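You operate a simulated robot arm through the tools that you are given. There is no shell and no other tool. Be economical: measure what you need, move in short steps, check, and stop when the job is done.

You run a simulated two-armed robot. Do the job below in one go: nothing can be reset, and whatever is moved stays where it is left.

JOB
Seat the sensor named on the tag in the orange sleeve, cap it and read it.
Fine: switch the monitor on, turn its dial to L31 and wait for the reading; lower it gently; leave the other sensors.

Only the result counts: the job must be done as asked and must still hold three seconds after the hand-in. Knocking over, shifting, dropping, spilling or breaking anything else fails it. Lids that push on must go on centred and level and be pressed home; caps that screw on are set level and turned clockwise until they are tight.

ROBOT AND FRAMES
Two 7-joint arms with fingered hands on one trunk, on a base that drives. Base frame: it is fixed to the floor where the robot stands at the start and does not move with it; the origin is under the middle of the robot, x ahead of it, y to its left, z up; the surface under the hand at the start is at about z = 62. Readings come in cm, degrees, newtons and seconds.
The left shoulder is at the start at [11.9, 17.3, 105], the right one opposite. With the tool pointing down near the work surface each hand reaches from about 10 to 82 cm from the robot's upright axis, wherever it stands, measured 20 degrees to its own side. Places, roughly: channel dial [30, 60, 80]; monitor switch [30, 70, 80]; orange cap [50, 20, 70]; orange sleeve [50, 20, 60]. Payload 3.5 kg a hand.
Tool frame (each hand has its own): the origin (TCP) lies between the finger pads and is the grasp point; the fingertips stand 3 cm ahead of it; z points along the fingers, y is the line along which they close. Largest opening 10.4 cm; the body of the gripper starts 3.5 cm behind the TCP. The gripper is a hand of 3 fingers: y runs from the thumb to the fingers, the wrist lies at [-1.5, -10.4, -17.8] in the tool frame, and closing takes about 1.5 s.
Orientation is that of the tool frame in the base frame, as [roll, pitch, yaw] about the fixed x, y, z axes, in that order (R = Rz(yaw) Ry(pitch) Rx(roll)). With the fingers straight down and the wrist toward the robot, the tool's x, y and z point along [0, 1, 0], [1, 0, 0] and [0, 0, -1] of the base frame.

CONTROLS
- The arms move only by the tool jog_arm. It takes "left_plan", "right_plan" or both (then of equal length, played together; a hand with none holds still); each is one flat list of numbers, 6 for each row, row after row: the shift along the base's x, y, z in cm, then the turn, a rotation vector about the base's x, y, z in degrees. In form: [x, y, z, ax, ay, az, x, y, z, ax, ay, az, ...]. A call has 1 to 8 rows; each row shifts and turns the commanded pose from where the row before left it. "left_fingers" and "right_fingers" are, for a hand that has rows, the gripper command, from -1 (fully open) to 1 (shut), values between in proportion, set as the call begins (left out, the last holds). Rows are played at 5 a second. More than 5 cm and 8.6 degrees between two rows, or a gripper value outside its range, and nothing of the call is played. A pose out of reach is approached as far as the arm can. The call stops where the force on the tool passes 90 N (or 10 N more than at its start, if that is more) or the arm is blocked; 0.2 s more then pass. The fingers move at their own pace (about 7.2 cm/s each) and stop on an object; they squeeze with about 26 N. The grip force told is the motor's: it shows also when the fingers shut on nothing. Time passes only in rows, and 0.2 s behind the last, so rows that do not move let the fingers close. The reply holds the time, the measured pose of the TCP, the force on the tool along the base axes, the opening and the grip force, in the units named above and with some noise, with the torque about the TCP (base axes, N m) and any sound that the robot's microphone picked up.
- Cameras (640 x 400 px; columns grow to the right, rows downward): "scene" is now at [21.7, 5.29, 124.63]; the picture's right is [0.56, -0.83, 0.00], its down [-0.30, -0.20, -0.93] and it looks along [0.77, 0.52, -0.36] (base axes); focal length 214 px, centre (320, 200). "left" rides on the left gripper at [-6.4, -9.4, -11.7] in its tool frame; the picture's right is [-0.72, -0.33, 0.61], its down [0.64, -0.65, 0.40] and it looks along [0.27, 0.68, 0.68] (tool axes); focal length 238 px, centre (320, 200). "right" rides on the right gripper at [6.4, -9.4, -11.7] in its tool frame; the picture's right is [-0.72, 0.33, -0.61], its down [-0.64, -0.65, 0.40] and it looks along [-0.27, 0.68, 0.68] (tool axes); focal length 238 px, centre (320, 200). There is no depth. A picture from a camera that has moved, and an enlarged one, comes with that camera's place and axes in the base frame and with its lens.
- capture(camera): a new picture of that camera. The clock stands still meanwhile.
- move_column(by): slides the trunk up (or, below 0, down) by that many cm; the arms and the scene camera ride with it, the base frame stays. It gives what a move gives, with no picture.
- roll_base(legs): drives the robot by 1 to 6 legs, each [ahead, left, turn to the left] in cm, cm and degrees, along the robot's own axes; the way and the turn of a leg run together, so that a leg with both is an arc; at most 150 cm and 180 degrees a leg. The arms and the cameras ride along, it lands a little off, and it stops where it bumps. It gives what a move gives.
- hand_shape(shape, hand): the hand has 3 fingers and takes this shape, open, in about a second: jaw (thumb against the fingers, like two jaws); tri (thumb and two fingers); tip (a fingertip pinch); poke (one finger out to press); point (the index stretched); flat (the hand flat); cup (the hand cupped); fist (a fist). The gripper value then closes the fingers along that shape, each until it touches; the sizes above hold for jaw. It gives what a move gives, with no picture.
- head_to(pan, tilt): turns the head with the scene camera to pan (to the left, within 86 degrees either way) and tilt (down, from -29 to 69), counted from straight ahead of the robot. It gives what a move gives.
- zoom(camera, box): a new picture of the part [left, top, right, bottom] of that camera's present view, enlarged. The clock stands still meanwhile.
- job_done(): hands the job in; it is judged then, once.

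Work in short steps. Places have to be worked out from the pictures, the camera data and where the tool is seen: move nearer, look again, correct. Check each grasp and each placing, and mend what went wrong. You have 120 turns and 92 pictures in all, those below and enlarged ones among them. Open the grippers and draw the arms clear of the work before you hand the job in, unless the task says otherwise.

The tools are called after "Call:" by a JSON object that holds its "fn" and its "kwargs". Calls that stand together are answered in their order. jog_arm: Moves the arms, as the interface text tells. Its arguments: {"type":"object","properties":{"left_plan":{"type":"array"},"left_fingers":{"type":"number"},"right_plan":{"type":"array"},"right_fingers":{"type":"number"}},"required":[]} The other tools are called the same way: move_column (by) slides the trunk up or down; hand_shape (shape, hand) gives the hand a shape; roll_base (legs) drives the base; head_to (pan, tilt) turns the head that bears the scene camera; capture (camera) takes a picture; zoom (camera, box) takes an enlarged picture of a part of a camera's view; job_done () hands the job in.

At the start:

```text
time_s: 0.0
left_tool_pos: [33.43, 47.7, 112.9]
left_tcp_rot: [179.9, 0.0, 90.0]
left_wrist_force: [-0.1, -0.4, -0.1]
left_wrist_torque: [0.0, 0.01, -0.01]
left_finger_gap: 10.35
left_finger_force: 0.2
left_shape: jaw
right_tool_pos: [40.23, 7.78, 119.4]
right_tcp_rot: [-180.0, 0.0, 90.0]
right_wrist_force: [0.2, 0.4, 0.2]
right_wrist_torque: [0.0, -0.02, 0.0]
right_finger_gap: 10.35
right_finger_force: 0.0
right_shape: jaw
trunk travel left (down, up): [-15.0, 60.4]
robot x, y, heading: [0.17, -0.02, -0.3]
head pan, tilt: [33.8, 21.2]
```

scene: 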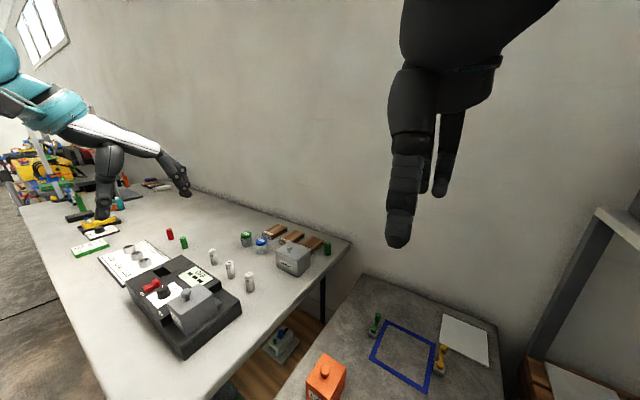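
right: 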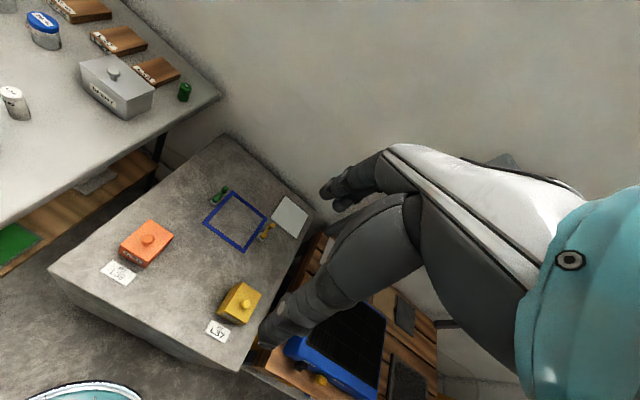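
left: 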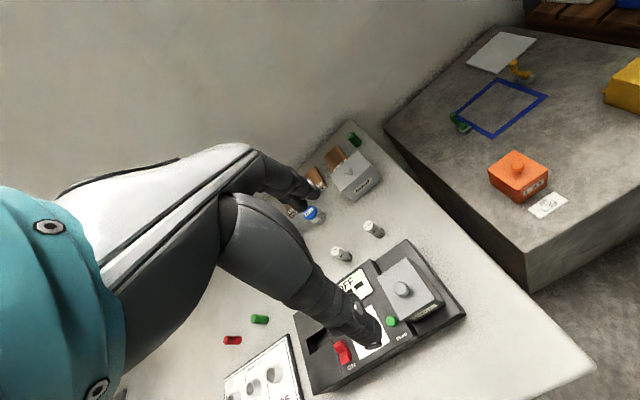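

The scene shows the table with the monitor and several sensors, and the lower block with the orange cap and a tag. I'll zoom in on each.

Call:
{"fn": "zoom", "kwargs": {"camera": "scene", "box": [80, 210, 340, 372]}}

Call:
{"fn": "zoom", "kwargs": {"camera": "right", "box": [40, 180, 300, 342]}}

Call:
{"fn": "zoom", "kwargs": {"camera": "left", "box": [220, 130, 600, 368]}}

```text
2.46 times, centred on (210, 291) of scene
camera zoom: at [21.7, 5.29, 124.63], right [0.56, -0.83, 0.0], down [-0.3, -0.2, -0.93], along [0.77, 0.52, -0.36], focal length 528 px, centre (591, -24)
```

zoom: 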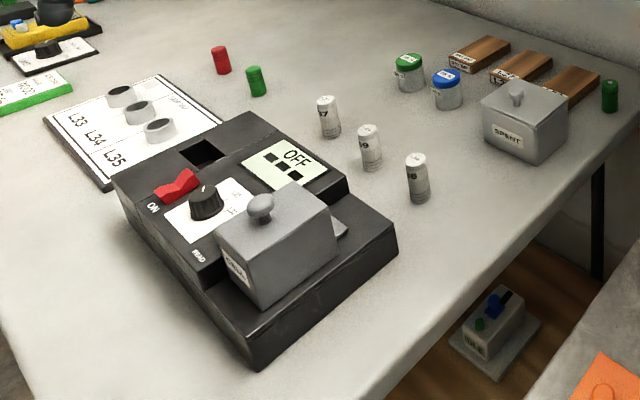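

```text
2.46 times, centred on (170, 261) of right
camera zoom: at [30.88, 14.08, 131.15], right [0.33, -0.72, 0.61], down [-0.65, -0.64, -0.4], along [0.68, -0.27, -0.68], focal length 587 px, centre (689, 50)
```

zoom: 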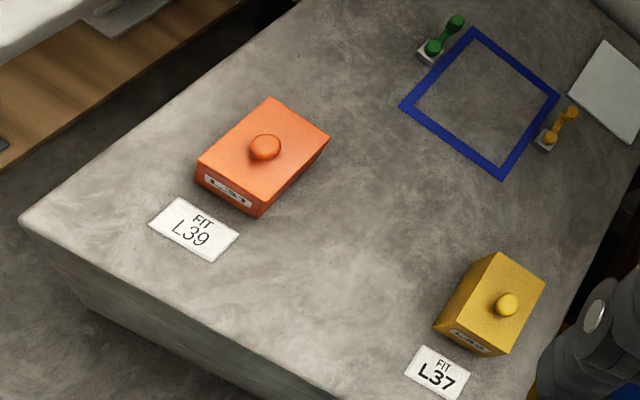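

```text
1.68 times, centred on (410, 249) of left
camera zoom: at [24.02, 41.26, 124.68], right [-0.33, -0.72, -0.61], down [-0.65, 0.64, -0.4], along [0.68, 0.27, -0.68], focal length 401 px, centre (169, 118)
```

zoom: 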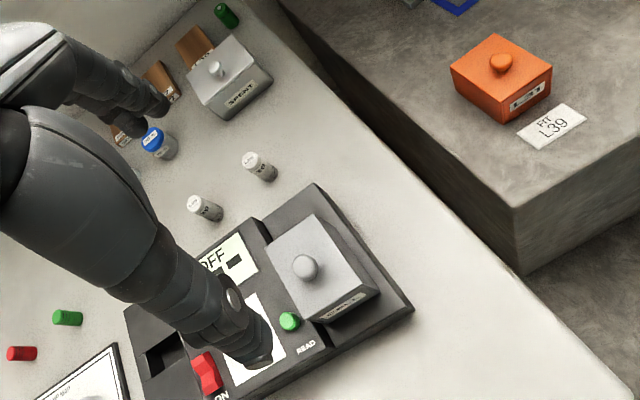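

Orange tag says FIT L39. I zoom tighter on the sensor labels, the monitor and the orange cap.

Call:
{"fn": "zoom", "kwargs": {"camera": "scene", "box": [200, 240, 264, 280]}}

Call:
{"fn": "zoom", "kwargs": {"camera": "scene", "box": [120, 245, 248, 325]}}

Call:
{"fn": "head_to", "kwargs": {"pan": 25, "tilt": 50}}

Call:
{"fn": "capture", "kwargs": {"camera": "scene"}}

```text
10.00 times, centred on (232, 260) of scene
camera zoom: at [21.7, 5.29, 124.63], right [0.56, -0.83, 0.0], down [-0.3, -0.2, -0.93], along [0.77, 0.52, -0.36], focal length 2145 px, centre (1200, -400)
```

zoom: 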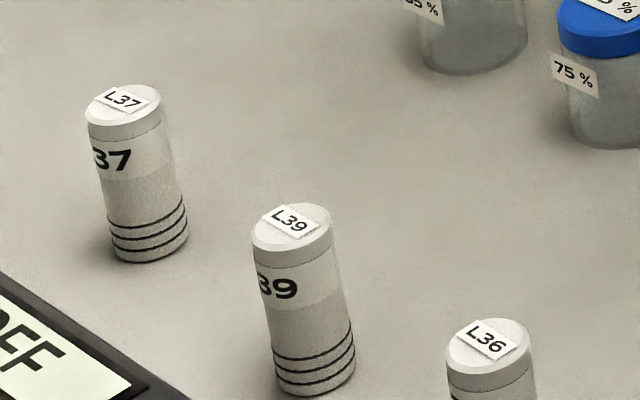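

```text
5.00 times, centred on (184, 285) of scene
camera zoom: at [21.7, 5.29, 124.63], right [0.56, -0.83, 0.0], down [-0.3, -0.2, -0.93], along [0.77, 0.52, -0.36], focal length 1072 px, centre (1000, -225)
```

zoom: 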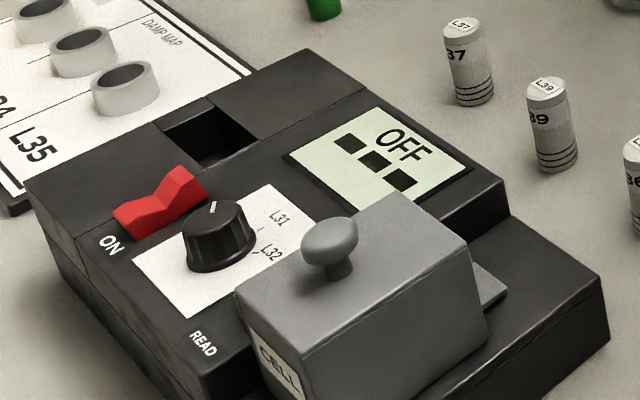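

```text
time_s: 0.9
left_tool_pos: [33.5, 47.5, 112.95]
left_tcp_rot: [180.0, 0.0, 90.0]
left_wrist_force: [0.1, -0.2, -0.5]
left_wrist_torque: [0.0, -0.03, -0.01]
left_finger_gap: 10.37
left_finger_force: 0.1
left_shape: jaw
right_tool_pos: [40.13, 7.83, 119.48]
right_tcp_rot: [-180.0, 0.0, 89.9]
right_wrist_force: [-0.6, 0.4, -0.7]
right_wrist_torque: [-0.02, 0.03, -0.01]
right_finger_gap: 10.35
right_finger_force: 0.1
right_shape: jaw
trunk travel left (down, up): [-15.0, 60.4]
robot x, y, heading: [0.15, -0.05, -0.1]
head pan, tilt: [25.0, 50.0]
```

```text
83 pictures are left
camera scene: at [20.96, 3.38, 120.28], right [0.42, -0.91, 0.0], down [-0.69, -0.32, -0.64], along [0.58, 0.27, -0.77], focal length 214 px, centre (320, 200)
```

scene: 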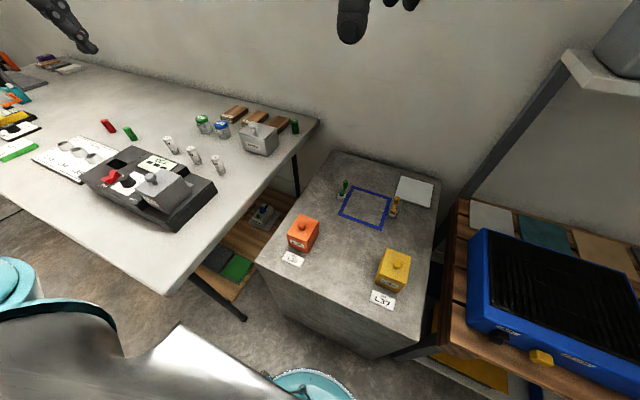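

The L39 sensor is the middle one of the three. I zoom on the orange cap and the monitor from this higher view.

Call:
{"fn": "zoom", "kwargs": {"camera": "scene", "box": [260, 190, 356, 250]}}

Call:
{"fn": "zoom", "kwargs": {"camera": "scene", "box": [80, 130, 240, 230]}}

```text
6.67 times, centred on (308, 220) of scene
camera zoom: at [20.96, 3.38, 120.28], right [0.42, -0.91, 0.0], down [-0.69, -0.32, -0.64], along [0.58, 0.27, -0.77], focal length 1430 px, centre (400, 67)
```

zoom: 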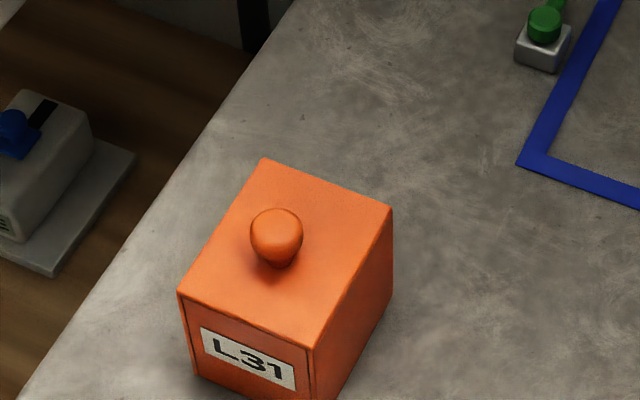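

```text
4.00 times, centred on (160, 180) of scene
camera zoom: at [20.96, 3.38, 120.28], right [0.42, -0.91, 0.0], down [-0.69, -0.32, -0.64], along [0.58, 0.27, -0.77], focal length 858 px, centre (960, 280)
```

zoom: 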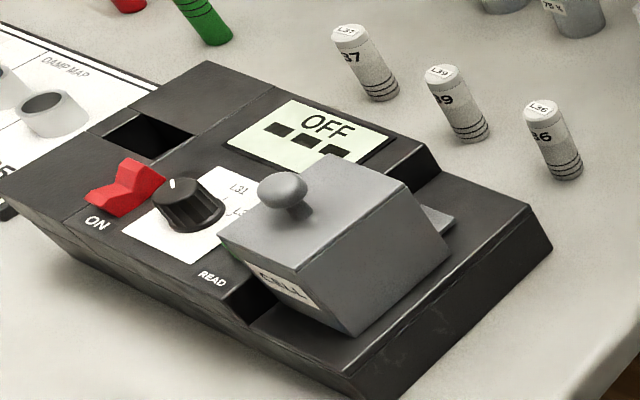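

Table top is around z≈76, the monitor spans roughly x 28–55, y 45–80. I move the left hand so that its camera looks at the monitor's rocker, dial and button.

Call:
{"fn": "jog_arm", "kwargs": {"left_plan": [-1.6, 3.1, -2.8, 0, 0, 0, -1.6, 3.1, -2.8, 0, 0, 0, -1.6, 3.1, -2.8, 0, 0, 0, -1.6, 3.1, -2.8, 0, 0, 0, -1.6, 3.1, -2.8, 0, 0, 0, -1.6, 3.1, -2.8, 0, 0, 0]}}

Call:
{"fn": "capture", "kwargs": {"camera": "left"}}

Call:
{"fn": "capture", "kwargs": {"camera": "scene"}}

```text
time_s: 2.3
left_tool_pos: [23.93, 66.14, 96.49]
left_tcp_rot: [180.0, -0.1, 90.0]
left_wrist_force: [0.6, -0.4, 0.3]
left_wrist_torque: [0.0, 0.01, 0.01]
left_finger_gap: 10.37
left_finger_force: 0.0
left_shape: jaw
right_tool_pos: [40.14, 7.83, 119.52]
right_tcp_rot: [-180.0, 0.0, 89.8]
right_wrist_force: [-0.2, 0.6, -0.5]
right_wrist_torque: [-0.01, 0.0, -0.02]
right_finger_gap: 10.36
right_finger_force: 0.0
right_shape: jaw
trunk travel left (down, up): [-15.0, 60.4]
robot x, y, heading: [-0.1, 0.29, -0.1]
head pan, tilt: [25.0, 50.0]
```

```text
80 pictures are left
camera left: at [14.44, 59.7, 108.08], right [-0.33, -0.72, -0.61], down [-0.65, 0.64, -0.4], along [0.68, 0.27, -0.68], focal length 238 px, centre (320, 200)
```

left: 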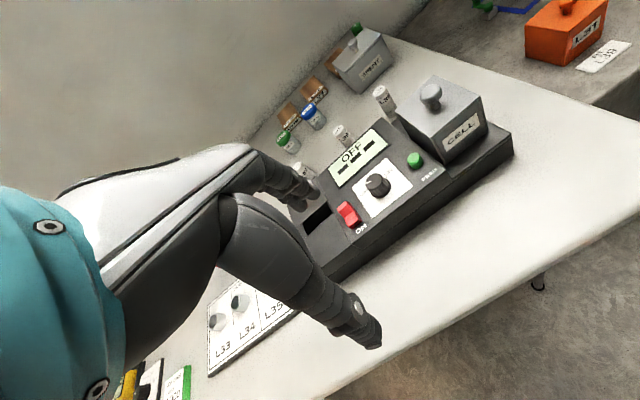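

```text
79 pictures are left
camera scene: at [20.95, 3.41, 120.27], right [0.42, -0.91, 0.0], down [-0.69, -0.32, -0.64], along [0.58, 0.27, -0.77], focal length 214 px, centre (320, 200)
```

scene: 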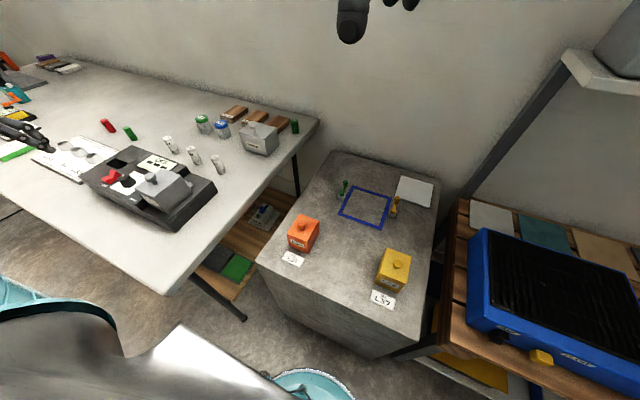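

The hand is over the table; now I zoom on the monitor's controls.

Call:
{"fn": "zoom", "kwargs": {"camera": "left", "box": [290, 80, 530, 230]}}

Call:
{"fn": "zoom", "kwargs": {"camera": "scene", "box": [80, 140, 208, 220]}}

```text
2.67 times, centred on (410, 155) of left
camera zoom: at [14.44, 59.7, 108.08], right [-0.33, -0.72, -0.61], down [-0.65, 0.64, -0.4], along [0.68, 0.27, -0.68], focal length 636 px, centre (80, 320)
```

zoom: 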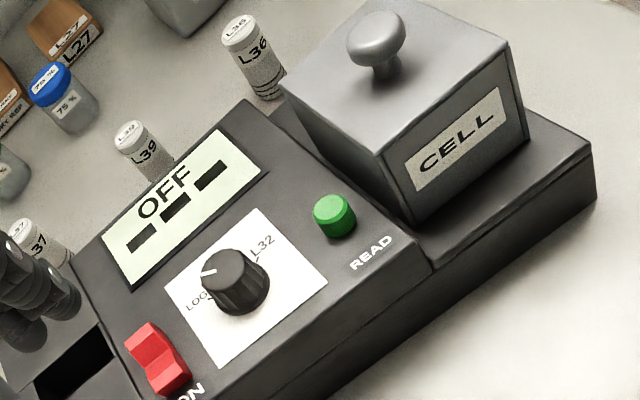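

```text
5.00 times, centred on (144, 180) of scene
camera zoom: at [20.95, 3.41, 120.27], right [0.42, -0.91, 0.0], down [-0.69, -0.32, -0.64], along [0.58, 0.27, -0.77], focal length 1072 px, centre (1200, 300)
```

zoom: 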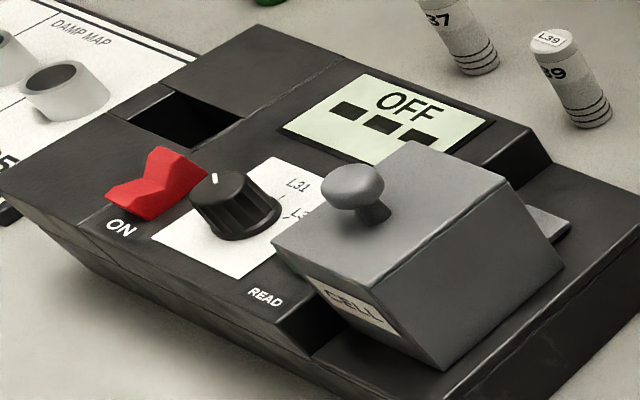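

Dial top ≈(34.5,60.9,84.3), rocker ≈(34,67,82.6). Zoom on the rocker and dial from both cameras to see its tilt.

Call:
{"fn": "zoom", "kwargs": {"camera": "left", "box": [326, 165, 406, 215]}}

Call:
{"fn": "zoom", "kwargs": {"camera": "scene", "box": [96, 162, 144, 192]}}

```text
8.00 times, centred on (366, 190) of left
camera zoom: at [14.44, 59.7, 108.08], right [-0.33, -0.72, -0.61], down [-0.65, 0.64, -0.4], along [0.68, 0.27, -0.68], focal length 1907 px, centre (-48, 280)
```

zoom: 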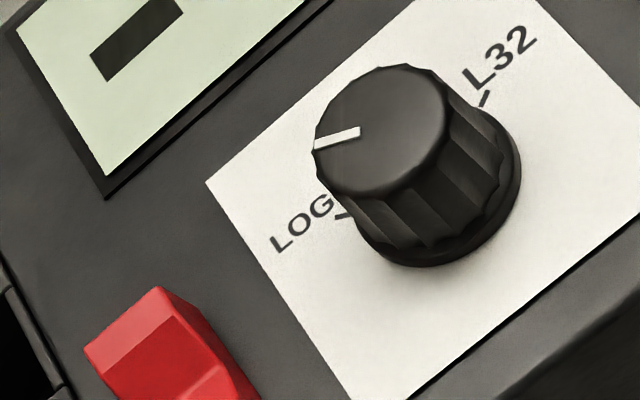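

```text
13.33 times, centred on (120, 177) of scene
camera zoom: at [20.95, 3.41, 120.27], right [0.42, -0.91, 0.0], down [-0.69, -0.32, -0.64], along [0.58, 0.27, -0.77], focal length 2860 px, centre (2987, 507)
```

zoom: 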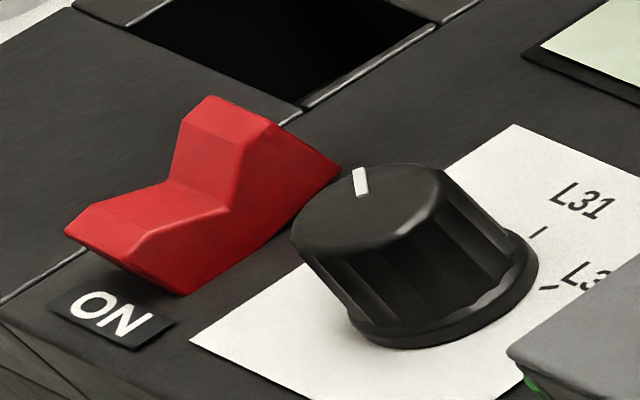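

The rocker's far end (+x) stands up (z≈83.5) while its near end by "ON" is lower; dial now at LOG (about +60°), L31 straight ahead, L32 about −60°. I shape the left hand to poke and look at where the finger is.

Call:
{"fn": "hand_shape", "kwargs": {"hand": "left", "shape": "poke"}}

Call:
{"fn": "capture", "kwargs": {"camera": "left"}}

Call:
{"fn": "head_to", "kwargs": {"pan": 60, "tilt": 35}}

Call:
{"fn": "capture", "kwargs": {"camera": "scene"}}

```text
time_s: 3.2
left_tool_pos: [23.83, 66.09, 96.46]
left_tcp_rot: [-180.0, 0.0, 89.9]
left_wrist_force: [0.1, -0.3, 0.0]
left_wrist_torque: [-0.03, -0.01, -0.03]
left_finger_gap: 0.01
left_finger_force: 0.0
left_shape: poke
right_tool_pos: [40.23, 7.72, 119.39]
right_tcp_rot: [180.0, 0.0, 90.1]
right_wrist_force: [0.1, 0.2, 0.3]
right_wrist_torque: [-0.01, -0.02, -0.04]
right_finger_gap: 10.36
right_finger_force: 0.1
right_shape: jaw
trunk travel left (down, up): [-15.0, 60.4]
robot x, y, heading: [0.02, -0.25, 0.1]
head pan, tilt: [25.0, 50.0]
```

```text
74 pictures are left
camera left: at [14.49, 59.61, 108.16], right [-0.33, -0.72, -0.61], down [-0.65, 0.64, -0.4], along [0.68, 0.27, -0.68], focal length 238 px, centre (320, 200)
```

left: 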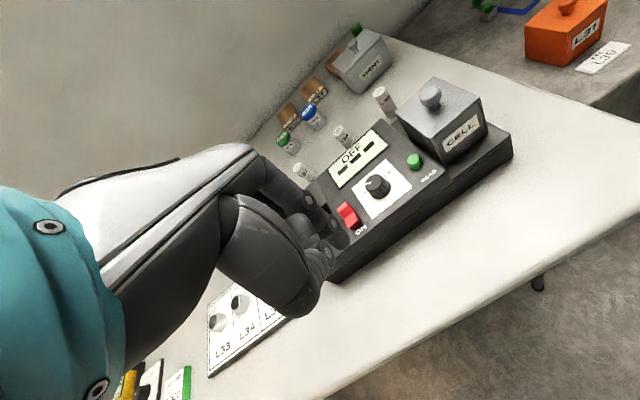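

```text
time_s: 4.2
left_tool_pos: [23.9, 66.01, 96.44]
left_tcp_rot: [-179.9, 0.0, 90.0]
left_wrist_force: [0.6, 0.0, -0.1]
left_wrist_torque: [-0.01, -0.01, 0.0]
left_finger_gap: 0.0
left_finger_force: 0.1
left_shape: poke
right_tool_pos: [40.17, 7.77, 119.53]
right_tcp_rot: [-179.9, 0.0, 90.0]
right_wrist_force: [0.1, 0.5, 0.1]
right_wrist_torque: [0.0, -0.02, 0.01]
right_finger_gap: 10.38
right_finger_force: 0.1
right_shape: jaw
trunk travel left (down, up): [-15.0, 60.4]
robot x, y, heading: [-0.35, 0.16, -0.1]
head pan, tilt: [60.0, 35.0]
```

```text
73 pictures are left
camera scene: at [18.38, 7.74, 122.44], right [0.87, -0.5, 0.0], down [-0.29, -0.5, -0.82], along [0.41, 0.71, -0.57], focal length 214 px, centre (320, 200)
```

scene: 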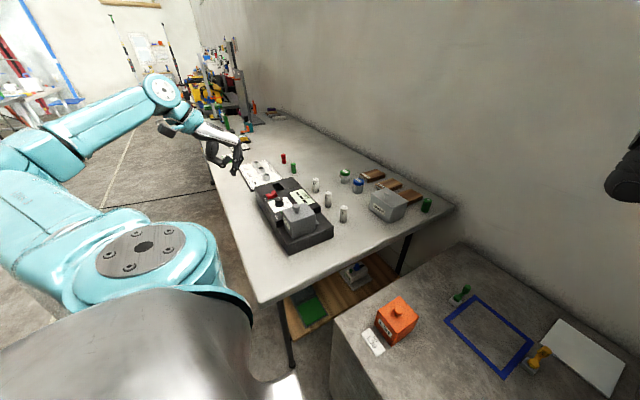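

Call:
{"fn": "zoom", "kwargs": {"camera": "scene", "box": [190, 120, 350, 220]}}

Call:
{"fn": "zoom", "kwargs": {"camera": "left", "box": [256, 150, 416, 250]}}

```text
4.00 times, centred on (270, 170) of scene
camera zoom: at [18.38, 7.74, 122.44], right [0.87, -0.5, 0.0], down [-0.29, -0.5, -0.82], along [0.41, 0.71, -0.57], focal length 858 px, centre (520, 320)
```

zoom: 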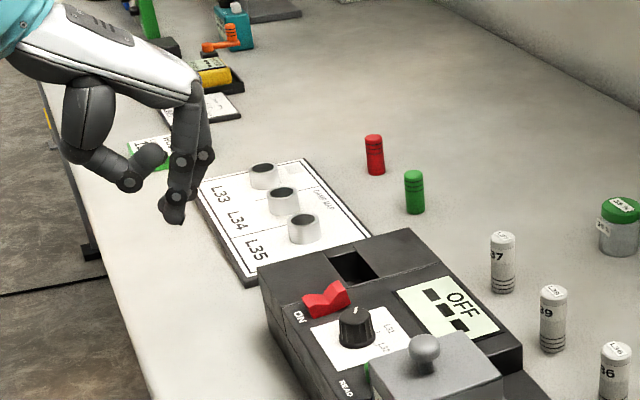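

```text
4.00 times, centred on (336, 200) of left
camera zoom: at [14.49, 59.61, 108.16], right [-0.33, -0.72, -0.61], down [-0.65, 0.64, -0.4], along [0.68, 0.27, -0.68], focal length 953 px, centre (256, 200)
```

zoom: 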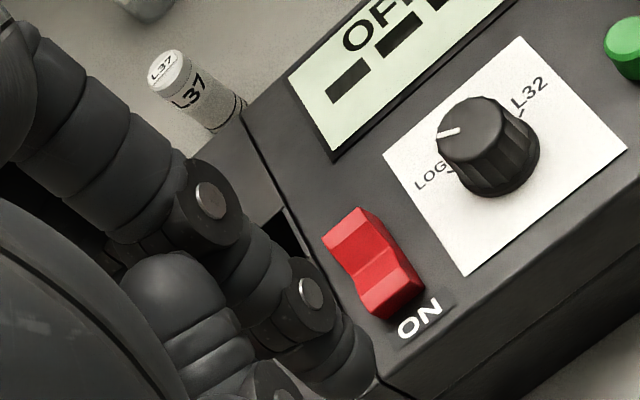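

The poke fingertip sits about 3 cm below the TCP. I move it above the rocker's raised far end and look.

Call:
{"fn": "jog_arm", "kwargs": {"left_plan": [3.8, 0.3, 0, 0, 0, 0, 3.8, 0.3, -2, 0, 0, 0, 3.9, 0.4, -4.0, 0, 0, 0, 0, 0, -1.5, 0, 0, 0]}}

Call:
{"fn": "zoom", "kwargs": {"camera": "scene", "box": [240, 150, 336, 210]}}

Call:
{"fn": "zoom", "kwargs": {"camera": "left", "box": [240, 150, 400, 250]}}

```text
refused: row 3 steps farther than a row can; nothing moved
```

```text
6.67 times, centred on (288, 180) of scene
camera zoom: at [18.38, 7.74, 122.44], right [0.87, -0.5, 0.0], down [-0.29, -0.5, -0.82], along [0.41, 0.71, -0.57], focal length 1430 px, centre (533, 333)
```

zoom: 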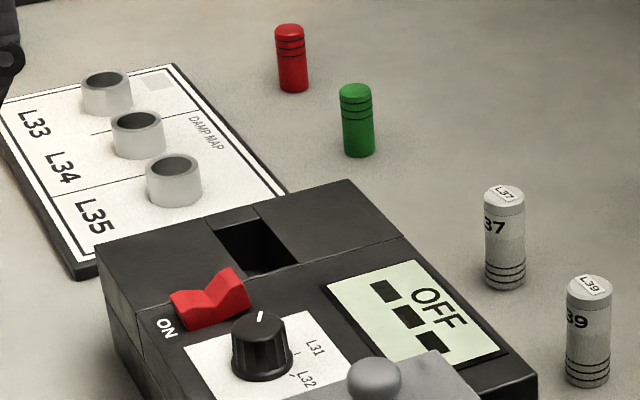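

```text
4.00 times, centred on (320, 200) of left
camera zoom: at [14.49, 59.61, 108.16], right [-0.33, -0.72, -0.61], down [-0.65, 0.64, -0.4], along [0.68, 0.27, -0.68], focal length 953 px, centre (320, 200)
```

zoom: 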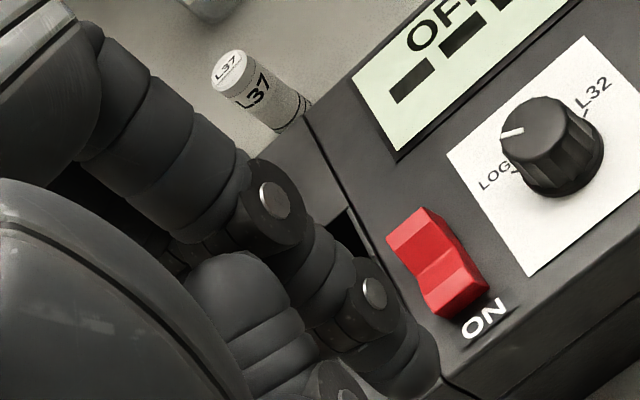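

Resending with smaller rows.

Call:
{"fn": "jog_arm", "kwargs": {"left_plan": [3.8, 0.3, 0, 0, 0, 0, 3.8, 0.3, -2, 0, 0, 0, 3.8, 0.3, -3.0, 0, 0, 0, 0, 0, -2.5, 0, 0, 0]}}

Call:
{"fn": "zoom", "kwargs": {"camera": "scene", "box": [240, 150, 336, 210]}}

Call:
{"fn": "zoom", "kwargs": {"camera": "left", "box": [240, 150, 400, 250]}}

```text
time_s: 5.2
left_tool_pos: [35.33, 67.14, 88.99]
left_tcp_rot: [180.0, 0.0, 90.1]
left_wrist_force: [-0.1, -0.6, 0.4]
left_wrist_torque: [-0.01, -0.01, 0.03]
left_finger_gap: 0.01
left_finger_force: 0.0
left_shape: poke
right_tool_pos: [40.23, 7.76, 119.44]
right_tcp_rot: [179.9, 0.0, 89.9]
right_wrist_force: [0.4, -0.2, -0.2]
right_wrist_torque: [-0.02, 0.01, -0.01]
right_finger_gap: 10.36
right_finger_force: 0.1
right_shape: jaw
trunk travel left (down, up): [-15.0, 60.4]
robot x, y, heading: [-0.19, -0.34, -0.0]
head pan, tilt: [60.0, 35.0]
```

```text
6.67 times, centred on (288, 180) of scene
camera zoom: at [18.35, 7.75, 122.45], right [0.87, -0.5, 0.0], down [-0.29, -0.5, -0.82], along [0.41, 0.71, -0.57], focal length 1430 px, centre (533, 333)
```

zoom: 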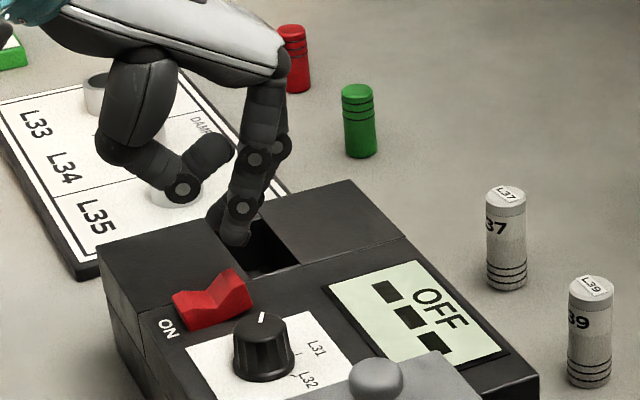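

```text
4.00 times, centred on (320, 200) of left
camera zoom: at [25.96, 60.82, 100.56], right [-0.33, -0.72, -0.61], down [-0.65, 0.64, -0.4], along [0.68, 0.27, -0.68], focal length 953 px, centre (320, 200)
```

zoom: 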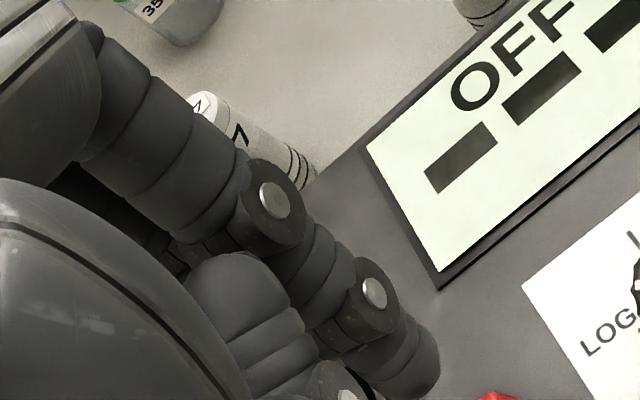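

The fingertip is right above the rocker's far end, about 2 cm up. I press down in small steps.

Call:
{"fn": "jog_arm", "kwargs": {"left_plan": [0, 0, -1.2, 0, 0, 0, 0, 0, -0.4, 0, 0, 0, 0, 0, -0.4, 0, 0, 0, 0, 0, -0.4, 0, 0, 0, 0, 0, -0.4, 0, 0, 0]}}

Call:
{"fn": "zoom", "kwargs": {"camera": "scene", "box": [240, 150, 336, 210]}}

```text
time_s: 6.4
left_tool_pos: [35.09, 67.23, 86.29]
left_tcp_rot: [179.6, -0.1, 90.1]
left_wrist_force: [0.2, -0.1, 18.1]
left_wrist_torque: [-0.11, -0.04, 0.02]
left_finger_gap: 0.02
left_finger_force: 0.1
left_shape: poke
right_tool_pos: [40.23, 7.63, 119.54]
right_tcp_rot: [179.9, -0.2, 90.0]
right_wrist_force: [0.0, -0.4, 0.5]
right_wrist_torque: [0.0, -0.01, -0.01]
right_finger_gap: 10.36
right_finger_force: 0.0
right_shape: jaw
trunk travel left (down, up): [-15.0, 60.4]
robot x, y, heading: [0.05, 0.15, -0.0]
head pan, tilt: [60.0, 35.0]
```

```text
6.67 times, centred on (288, 180) of scene
camera zoom: at [18.29, 7.6, 122.49], right [0.87, -0.5, 0.0], down [-0.29, -0.5, -0.82], along [0.41, 0.71, -0.57], focal length 1430 px, centre (533, 333)
```

zoom: 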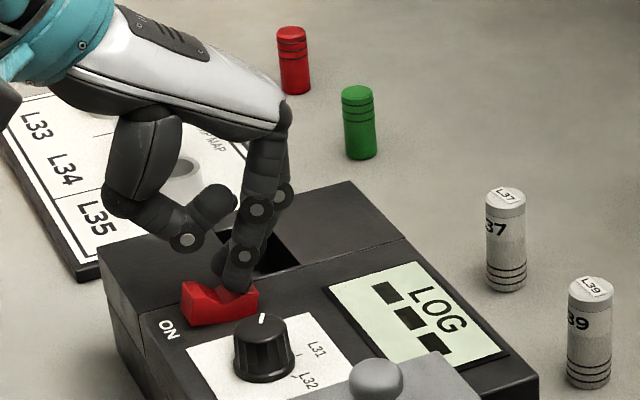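

The display now reads LOG: the monitor is on. I lift off, shape the hand to jaw and move above the dial with +30° of yaw, ready to twist clockwise.

Call:
{"fn": "jog_arm", "kwargs": {"left_plan": [0, 0, 3, 0, 0, 0, 0, 0, 4, 0, 0, 0]}}

Call:
{"fn": "hand_shape", "kwargs": {"hand": "left", "shape": "jaw"}}

Call:
{"fn": "jog_arm", "kwargs": {"left_plan": [-0.2, -1.4, 0, 0, 0, 7.5, -0.2, -1.4, 0, 0, 0, 7.5, -0.2, -1.4, 0, 0, 0, 7.5, 0, -1.4, 0, 0, 0, 7.5], "left_fingers": 0.0}}

Call:
{"fn": "capture", "kwargs": {"camera": "left"}}

Call:
{"fn": "zoom", "kwargs": {"camera": "scene", "box": [240, 150, 336, 210]}}

```text
time_s: 7.0
left_tool_pos: [35.36, 66.93, 92.98]
left_tcp_rot: [-179.9, 0.0, 90.0]
left_wrist_force: [0.0, -0.7, 0.2]
left_wrist_torque: [0.0, 0.0, 0.0]
left_finger_gap: 0.0
left_finger_force: 0.1
left_shape: poke
right_tool_pos: [40.25, 7.75, 119.51]
right_tcp_rot: [-180.0, 0.0, 90.0]
right_wrist_force: [-0.3, 0.7, -0.8]
right_wrist_torque: [0.0, -0.02, -0.02]
right_finger_gap: 10.37
right_finger_force: 0.1
right_shape: jaw
trunk travel left (down, up): [-15.0, 60.4]
robot x, y, heading: [0.24, -0.04, -0.1]
head pan, tilt: [60.0, 35.0]
```

```text
time_s: 7.9
left_tool_pos: [35.4, 66.93, 92.96]
left_tcp_rot: [179.9, 0.0, 90.1]
left_wrist_force: [-1.0, 0.3, -0.4]
left_wrist_torque: [0.04, -0.02, -0.02]
left_finger_gap: 10.4
left_finger_force: 0.1
left_shape: jaw
right_tool_pos: [40.18, 7.6, 119.42]
right_tcp_rot: [180.0, 0.0, 90.1]
right_wrist_force: [0.3, -0.3, 0.1]
right_wrist_torque: [-0.02, -0.01, 0.0]
right_finger_gap: 10.38
right_finger_force: 0.1
right_shape: jaw
trunk travel left (down, up): [-15.0, 60.4]
robot x, y, heading: [-0.19, -0.08, -0.0]
head pan, tilt: [60.0, 35.0]
```

```text
time_s: 8.9
left_tool_pos: [34.81, 61.53, 92.95]
left_tcp_rot: [179.9, -0.1, 119.9]
left_wrist_force: [0.2, 0.6, 0.2]
left_wrist_torque: [0.02, -0.01, -0.01]
left_finger_gap: 5.25
left_finger_force: 0.0
left_shape: jaw
right_tool_pos: [40.26, 7.76, 119.54]
right_tcp_rot: [179.9, 0.0, 90.0]
right_wrist_force: [-0.6, 0.3, 0.2]
right_wrist_torque: [0.02, 0.0, -0.05]
right_finger_gap: 10.36
right_finger_force: 0.1
right_shape: jaw
trunk travel left (down, up): [-15.0, 60.4]
robot x, y, heading: [-0.02, 0.2, 0.1]
head pan, tilt: [60.0, 35.0]
```

```text
65 pictures are left
camera left: at [29.78, 51.33, 104.5], right [0.08, -0.79, -0.61], down [-0.89, 0.23, -0.4], along [0.46, 0.58, -0.68], focal length 238 px, centre (320, 200)
```

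left: 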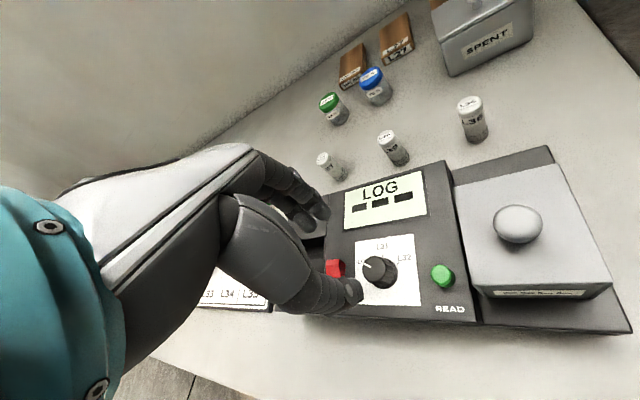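

```text
6.67 times, centred on (288, 180) of scene
camera zoom: at [18.39, 7.72, 122.44], right [0.87, -0.5, 0.0], down [-0.29, -0.5, -0.82], along [0.41, 0.71, -0.57], focal length 1430 px, centre (533, 333)
```

zoom: 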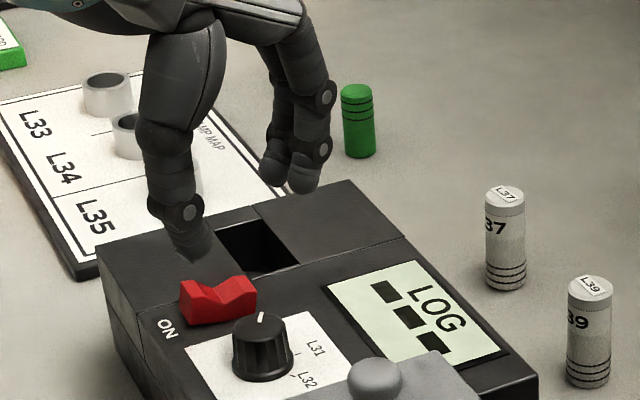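

Dial confirmed at (34.5,61.5), right under the TCP. I descend to TCP z≈85.8 and close on the dial.

Call:
{"fn": "jog_arm", "kwargs": {"left_plan": [-0.1, 0, -3, 0, 0, 0, -0.1, 0, -2.2, 0, 0, 0, 0, 0, -1.2, 0, 0, 0, 0, 0, -0.8, 0, 0, 0]}}

Call:
{"fn": "jog_arm", "kwargs": {"left_plan": [0, 0, 0, 0, 0, 0, 0, 0, 0, 0, 0, 0, 0, 0, 0, 0, 0, 0, 0, 0, 0, 0, 0, 0], "left_fingers": 0.75}}

Call:
{"fn": "capture", "kwargs": {"camera": "left"}}

Call:
{"fn": "zoom", "kwargs": {"camera": "scene", "box": [240, 150, 336, 210]}}

```text
time_s: 9.9
left_tool_pos: [34.36, 61.66, 85.91]
left_tcp_rot: [180.0, 0.0, 119.9]
left_wrist_force: [-0.4, 0.1, -0.8]
left_wrist_torque: [-0.03, -0.03, 0.03]
left_finger_gap: 5.26
left_finger_force: 0.1
left_shape: jaw
right_tool_pos: [40.24, 7.67, 119.4]
right_tcp_rot: [180.0, 0.0, 90.1]
right_wrist_force: [0.6, -0.5, 0.9]
right_wrist_torque: [0.02, -0.01, 0.0]
right_finger_gap: 10.37
right_finger_force: 0.0
right_shape: jaw
trunk travel left (down, up): [-15.0, 60.4]
robot x, y, heading: [0.18, 0.03, -0.0]
head pan, tilt: [60.0, 35.0]
```

```text
time_s: 10.9
left_tool_pos: [34.37, 61.66, 85.87]
left_tcp_rot: [-179.9, 0.0, 120.0]
left_wrist_force: [-0.3, -1.2, -1.2]
left_wrist_torque: [-0.04, 0.02, 0.03]
left_finger_gap: 1.63
left_finger_force: 26.2
left_shape: jaw
right_tool_pos: [40.26, 7.7, 119.35]
right_tcp_rot: [180.0, 0.0, 90.0]
right_wrist_force: [0.2, 0.7, 0.1]
right_wrist_torque: [-0.01, -0.01, -0.01]
right_finger_gap: 10.35
right_finger_force: 0.1
right_shape: jaw
trunk travel left (down, up): [-15.0, 60.4]
robot x, y, heading: [-0.18, -0.24, -0.1]
head pan, tilt: [60.0, 35.0]
```

```text
63 pictures are left
camera left: at [29.43, 51.36, 97.54], right [0.08, -0.79, -0.61], down [-0.89, 0.23, -0.4], along [0.46, 0.57, -0.68], focal length 238 px, centre (320, 200)
```

left: 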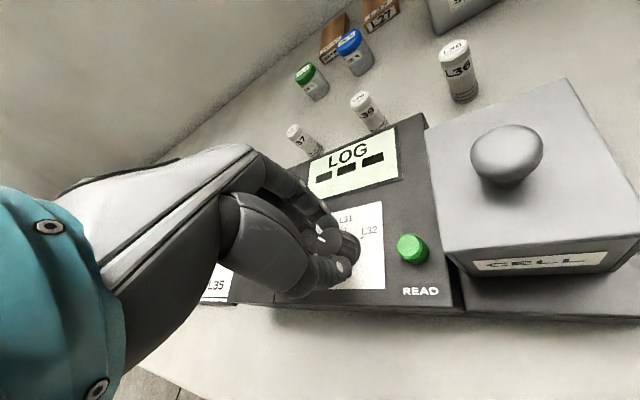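

```text
6.67 times, centred on (288, 180) of scene
camera zoom: at [18.38, 7.75, 122.44], right [0.87, -0.5, 0.0], down [-0.29, -0.5, -0.82], along [0.41, 0.71, -0.57], focal length 1430 px, centre (533, 333)
```

zoom: 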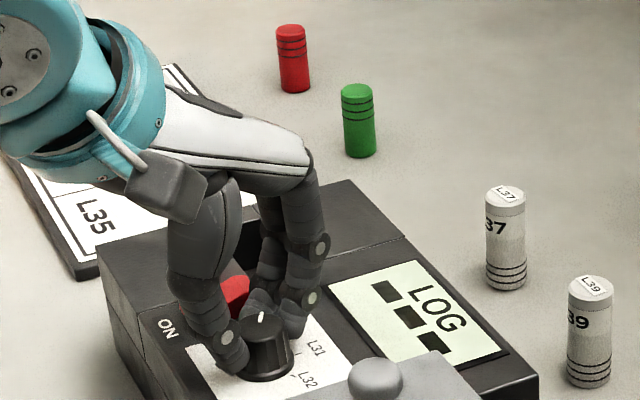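

The dial is held (gap 1.6). I turn clockwise 30° and check.

Call:
{"fn": "jog_arm", "kwargs": {"left_plan": [0, 0, 0, 0, 0, -6, 0, 0, 0, 0, 0, -6, 0, 0, 0, 0, 0, -6, 0, 0, 0, 0, 0, -6, 0, 0, 0, 0, 0, -6]}}

Call:
{"fn": "zoom", "kwargs": {"camera": "scene", "box": [240, 150, 336, 210]}}

```text
time_s: 12.1
left_tool_pos: [34.43, 61.66, 85.88]
left_tcp_rot: [179.8, 0.0, 89.9]
left_wrist_force: [1.4, 4.0, 5.6]
left_wrist_torque: [0.16, -0.07, 0.01]
left_finger_gap: 1.64
left_finger_force: 26.2
left_shape: jaw
right_tool_pos: [40.26, 7.72, 119.47]
right_tcp_rot: [-179.9, -0.1, 90.1]
right_wrist_force: [0.6, -0.8, 0.0]
right_wrist_torque: [0.01, -0.01, 0.03]
right_finger_gap: 10.35
right_finger_force: 0.1
right_shape: jaw
trunk travel left (down, up): [-15.0, 60.4]
robot x, y, heading: [0.05, -0.08, -0.3]
head pan, tilt: [60.0, 35.0]
```

```text
6.67 times, centred on (288, 180) of scene
camera zoom: at [18.35, 7.74, 122.46], right [0.87, -0.5, 0.0], down [-0.29, -0.5, -0.82], along [0.41, 0.71, -0.57], focal length 1430 px, centre (533, 333)
```

zoom: 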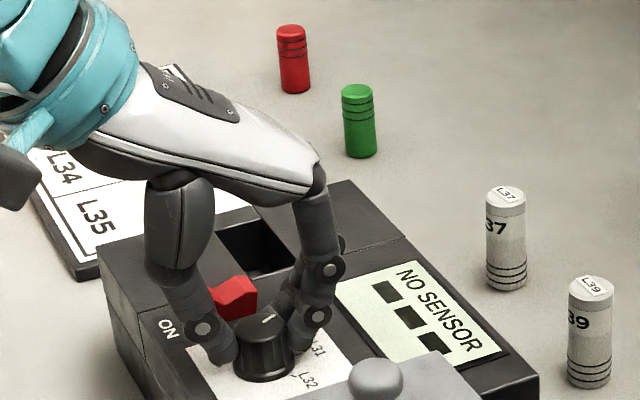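

The display reads NO SENSOR (channel L31, sleeve empty). I turn the rest to bring the pointer onto L31.

Call:
{"fn": "jog_arm", "kwargs": {"left_plan": [0, 0, 0, 0, 0, -6, 0, 0, 0, 0, 0, -6, 0, 0, 0, 0, 0, -6, 0, 0, 0, 0, 0, -6, 0, 0, 0, 0, 0, -4]}}

Call:
{"fn": "jog_arm", "kwargs": {"left_plan": [0, 0, 0, 0, 0, 0, 0, 0, 0, 0, 0, 0, 0, 0, 3, 0, 0, 0, -1, 0, 4, 0, 0, 0], "left_fingers": 0.0}}

Call:
{"fn": "zoom", "kwargs": {"camera": "scene", "box": [240, 150, 336, 210]}}

```text
time_s: 13.3
left_tool_pos: [34.47, 61.61, 85.72]
left_tcp_rot: [179.9, -0.2, 61.9]
left_wrist_force: [6.6, 3.8, 12.9]
left_wrist_torque: [0.05, -0.24, 0.01]
left_finger_gap: 1.68
left_finger_force: 26.2
left_shape: jaw
right_tool_pos: [40.26, 7.66, 119.43]
right_tcp_rot: [-180.0, 0.0, 90.0]
right_wrist_force: [-0.2, 0.0, -0.4]
right_wrist_torque: [-0.01, -0.02, 0.01]
right_finger_gap: 10.34
right_finger_force: 0.0
right_shape: jaw
trunk travel left (down, up): [-15.0, 60.4]
robot x, y, heading: [-0.09, 0.12, 0.1]
head pan, tilt: [60.0, 35.0]
```

```text
time_s: 14.3
left_tool_pos: [33.41, 61.33, 92.38]
left_tcp_rot: [180.0, 0.0, 62.0]
left_wrist_force: [0.1, 0.2, 0.3]
left_wrist_torque: [0.02, -0.01, -0.01]
left_finger_gap: 5.17
left_finger_force: 0.1
left_shape: jaw
right_tool_pos: [40.2, 7.66, 119.46]
right_tcp_rot: [179.9, 0.0, 90.0]
right_wrist_force: [-0.4, 0.8, -0.2]
right_wrist_torque: [-0.03, -0.01, 0.01]
right_finger_gap: 10.36
right_finger_force: 0.0
right_shape: jaw
trunk travel left (down, up): [-15.0, 60.4]
robot x, y, heading: [0.14, 0.18, 0.1]
head pan, tilt: [60.0, 35.0]
```

```text
6.67 times, centred on (288, 180) of scene
camera zoom: at [18.34, 7.72, 122.45], right [0.87, -0.5, 0.0], down [-0.29, -0.5, -0.82], along [0.41, 0.71, -0.57], focal length 1430 px, centre (533, 333)
```

zoom: 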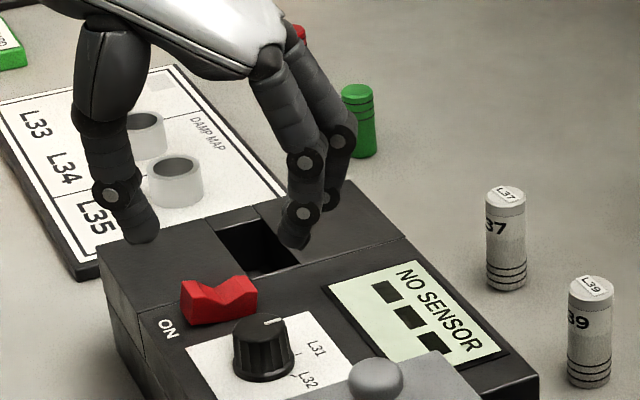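

Pointer is on L31. Now I bring the right hand toward the orange cap to look at it.

Call:
{"fn": "jog_arm", "kwargs": {"right_plan": [-0.3, 1.7, -4, 0, 0, 0, -0.3, 1.7, -4, 0, 0, 0, -0.3, 1.7, -4, 0, 0, 0, -0.3, 1.7, -4, 0, 0, 0, -0.3, 1.7, -4, 0, 0, 0, -0.3, 1.7, -4, 0, 0, 0, -0.3, 1.7, -3, 0, 0, 0]}}

Call:
{"fn": "capture", "kwargs": {"camera": "right"}}

Call:
{"fn": "head_to", "kwargs": {"pan": 20, "tilt": 50}}

Call:
{"fn": "capture", "kwargs": {"camera": "scene"}}

```text
time_s: 15.9
left_tool_pos: [33.41, 61.26, 92.42]
left_tcp_rot: [180.0, -0.1, 61.9]
left_wrist_force: [0.3, -0.9, 0.6]
left_wrist_torque: [-0.03, -0.02, -0.01]
left_finger_gap: 5.14
left_finger_force: 0.1
left_shape: jaw
right_tool_pos: [39.05, 18.82, 94.32]
right_tcp_rot: [180.0, 0.0, 90.1]
right_wrist_force: [1.3, -0.3, 0.0]
right_wrist_torque: [0.04, -0.02, -0.04]
right_finger_gap: 10.35
right_finger_force: 0.0
right_shape: jaw
right hand out of reach, approached as far as the arm can: row 7
trunk travel left (down, up): [-15.0, 60.4]
robot x, y, heading: [-0.1, -0.29, 0.1]
head pan, tilt: [60.0, 35.0]
```

```text
59 pictures are left
camera right: at [29.84, 25.17, 105.94], right [0.33, -0.72, 0.61], down [-0.65, -0.64, -0.41], along [0.68, -0.27, -0.68], focal length 238 px, centre (320, 200)
```

right: 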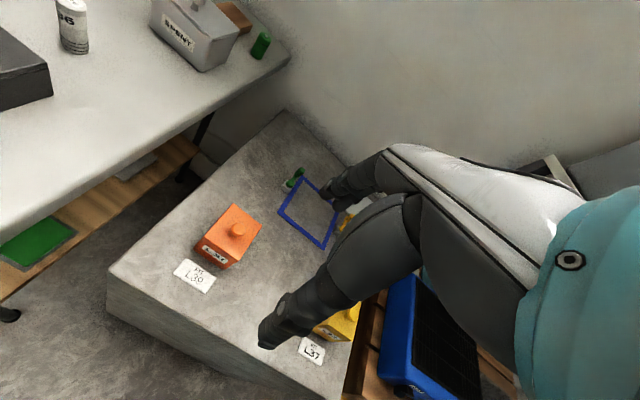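

```text
time_s: 17.0
left_tool_pos: [33.44, 61.3, 92.36]
left_tcp_rot: [-180.0, 0.0, 62.0]
left_wrist_force: [0.2, 0.2, -0.6]
left_wrist_torque: [-0.01, 0.01, -0.02]
left_finger_gap: 5.18
left_finger_force: 0.2
left_shape: jaw
right_tool_pos: [39.21, 18.8, 94.33]
right_tcp_rot: [-179.9, 0.0, 90.0]
right_wrist_force: [-0.2, -0.1, -0.2]
right_wrist_torque: [0.0, -0.02, -0.03]
right_finger_gap: 10.36
right_finger_force: 0.1
right_shape: jaw
trunk travel left (down, up): [-15.0, 60.4]
robot x, y, heading: [0.04, 0.03, 0.1]
head pan, tilt: [20.0, 50.0]
```

```text
58 pictures are left
camera scene: at [21.21, 2.76, 120.27], right [0.34, -0.94, 0.0], down [-0.72, -0.26, -0.64], along [0.6, 0.22, -0.77], focal length 214 px, centre (320, 200)
```

scene: 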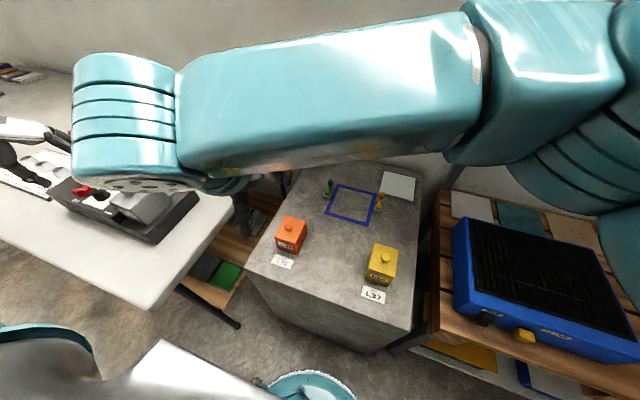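

The right arm is awkward there and blocks the view, so the left arm will do the work alone. I retract the right arm the way it came, and move the left hand high toward the orange cap.

Call:
{"fn": "jog_arm", "kwargs": {"right_plan": [0.2, -2.5, 4, 0, 0, 0, 0.2, -2.5, 4, 0, 0, 0, 0.2, -2.5, 4, 0, 0, 0, 0, -2.5, 4, 0, 0, 0, 0, -2.5, 4, 0, 0, 0, 0, -3, 4, 0, 0, 0, 0, -4, 0, 0, 0, 0, 0, -4, 0, 0, 0, 0], "left_plan": [0, -2, 3, 0, 0, 3.5, 0, -3, 2, 0, 0, 3.5, 0, -4.5, 0, 0, 0, 3.5, 0, -4.5, 0, 0, 0, 3.5, 0, -4.5, 0, 0, 0, 3.5, 0, -4.5, 0, 0, 0, 3.5, 0, -4.5, 0, 0, 0, 3.5, 0, -4.5, 0, 0, 0, 3.5]}}

Call:
{"fn": "capture", "kwargs": {"camera": "left"}}

Call:
{"fn": "capture", "kwargs": {"camera": "scene"}}

```text
time_s: 18.8
left_tool_pos: [37.75, 33.28, 101.46]
left_tcp_rot: [-179.9, 0.0, 90.1]
left_wrist_force: [0.2, -0.9, 0.1]
left_wrist_torque: [0.03, -0.02, 0.05]
left_finger_gap: 5.18
left_finger_force: 0.1
left_shape: jaw
left hand out of reach, approached as far as the arm can: row 6, 7, 8
right_tool_pos: [40.17, -4.93, 118.4]
right_tcp_rot: [180.0, -0.1, 90.0]
right_wrist_force: [0.4, -0.7, 0.0]
right_wrist_torque: [0.0, 0.0, 0.01]
right_finger_gap: 10.36
right_finger_force: 0.0
right_shape: jaw
trunk travel left (down, up): [-15.0, 60.4]
robot x, y, heading: [0.07, -0.06, 0.0]
head pan, tilt: [20.0, 50.0]
```

```text
57 pictures are left
camera left: at [28.35, 26.83, 113.03], right [-0.33, -0.72, -0.61], down [-0.65, 0.64, -0.4], along [0.68, 0.27, -0.68], focal length 238 px, centre (320, 200)
```

left: 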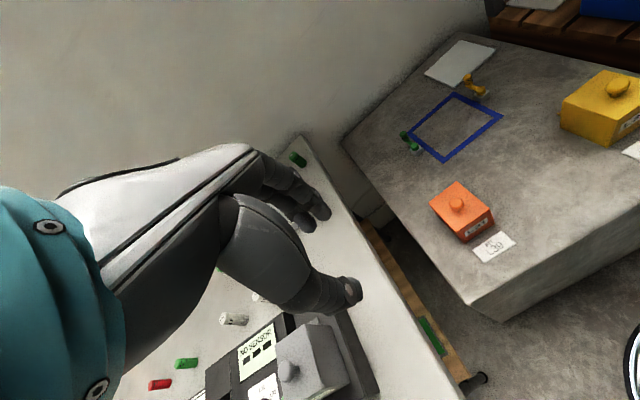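

```text
56 pictures are left
camera scene: at [21.23, 2.61, 120.27], right [0.34, -0.94, 0.0], down [-0.72, -0.26, -0.64], along [0.6, 0.22, -0.77], focal length 214 px, centre (320, 200)
```

scene: 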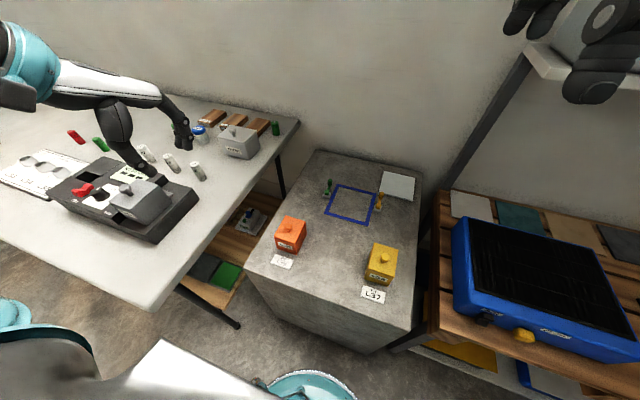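

The left hand came close to its inner reach limit. Raising the trunk 15 cm gives the arm more room and a better view.

Call:
{"fn": "move_column", "kwargs": {"by": 15}}

Call:
{"fn": "jog_arm", "kwargs": {"left_plan": [3, -2, -4, 0, 0, 0, 3, -3, -3, 0, 0, 0, 2, -3, -3, 0, 0, 0]}}

Call:
{"fn": "capture", "kwargs": {"camera": "left"}}

Call:
{"fn": "capture", "kwargs": {"camera": "scene"}}

```text
time_s: 20.6
left_tool_pos: [37.71, 33.32, 116.28]
left_tcp_rot: [-180.0, 0.0, 90.0]
left_wrist_force: [-0.2, -0.5, 0.1]
left_wrist_torque: [-0.04, 0.01, 0.02]
left_finger_gap: 5.19
left_finger_force: 0.1
left_shape: jaw
right_tool_pos: [40.03, -4.84, 133.47]
right_tcp_rot: [-179.9, 0.1, 89.9]
right_wrist_force: [0.6, -0.2, 0.0]
right_wrist_torque: [0.0, -0.01, -0.01]
right_finger_gap: 10.36
right_finger_force: 0.0
right_shape: jaw
trunk travel left (down, up): [-30.0, 45.4]
robot x, y, heading: [-0.01, 0.36, -0.0]
head pan, tilt: [20.0, 50.0]
```

```text
refused: row 1 steps farther than a row can; nothing moved
```

```text
55 pictures are left
camera left: at [28.22, 26.96, 128.03], right [-0.33, -0.72, -0.61], down [-0.65, 0.64, -0.4], along [0.68, 0.27, -0.68], focal length 238 px, centre (320, 200)
```

left: 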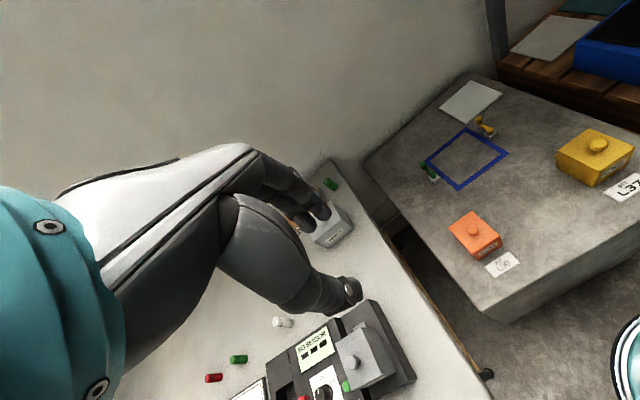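

```text
54 pictures are left
camera scene: at [14.29, 2.76, 135.73], right [0.34, -0.94, 0.0], down [-0.72, -0.26, -0.64], along [0.6, 0.22, -0.77], focal length 214 px, centre (320, 200)
```

scene: 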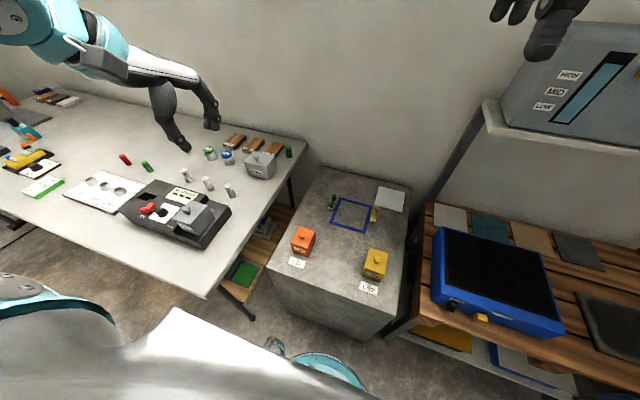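

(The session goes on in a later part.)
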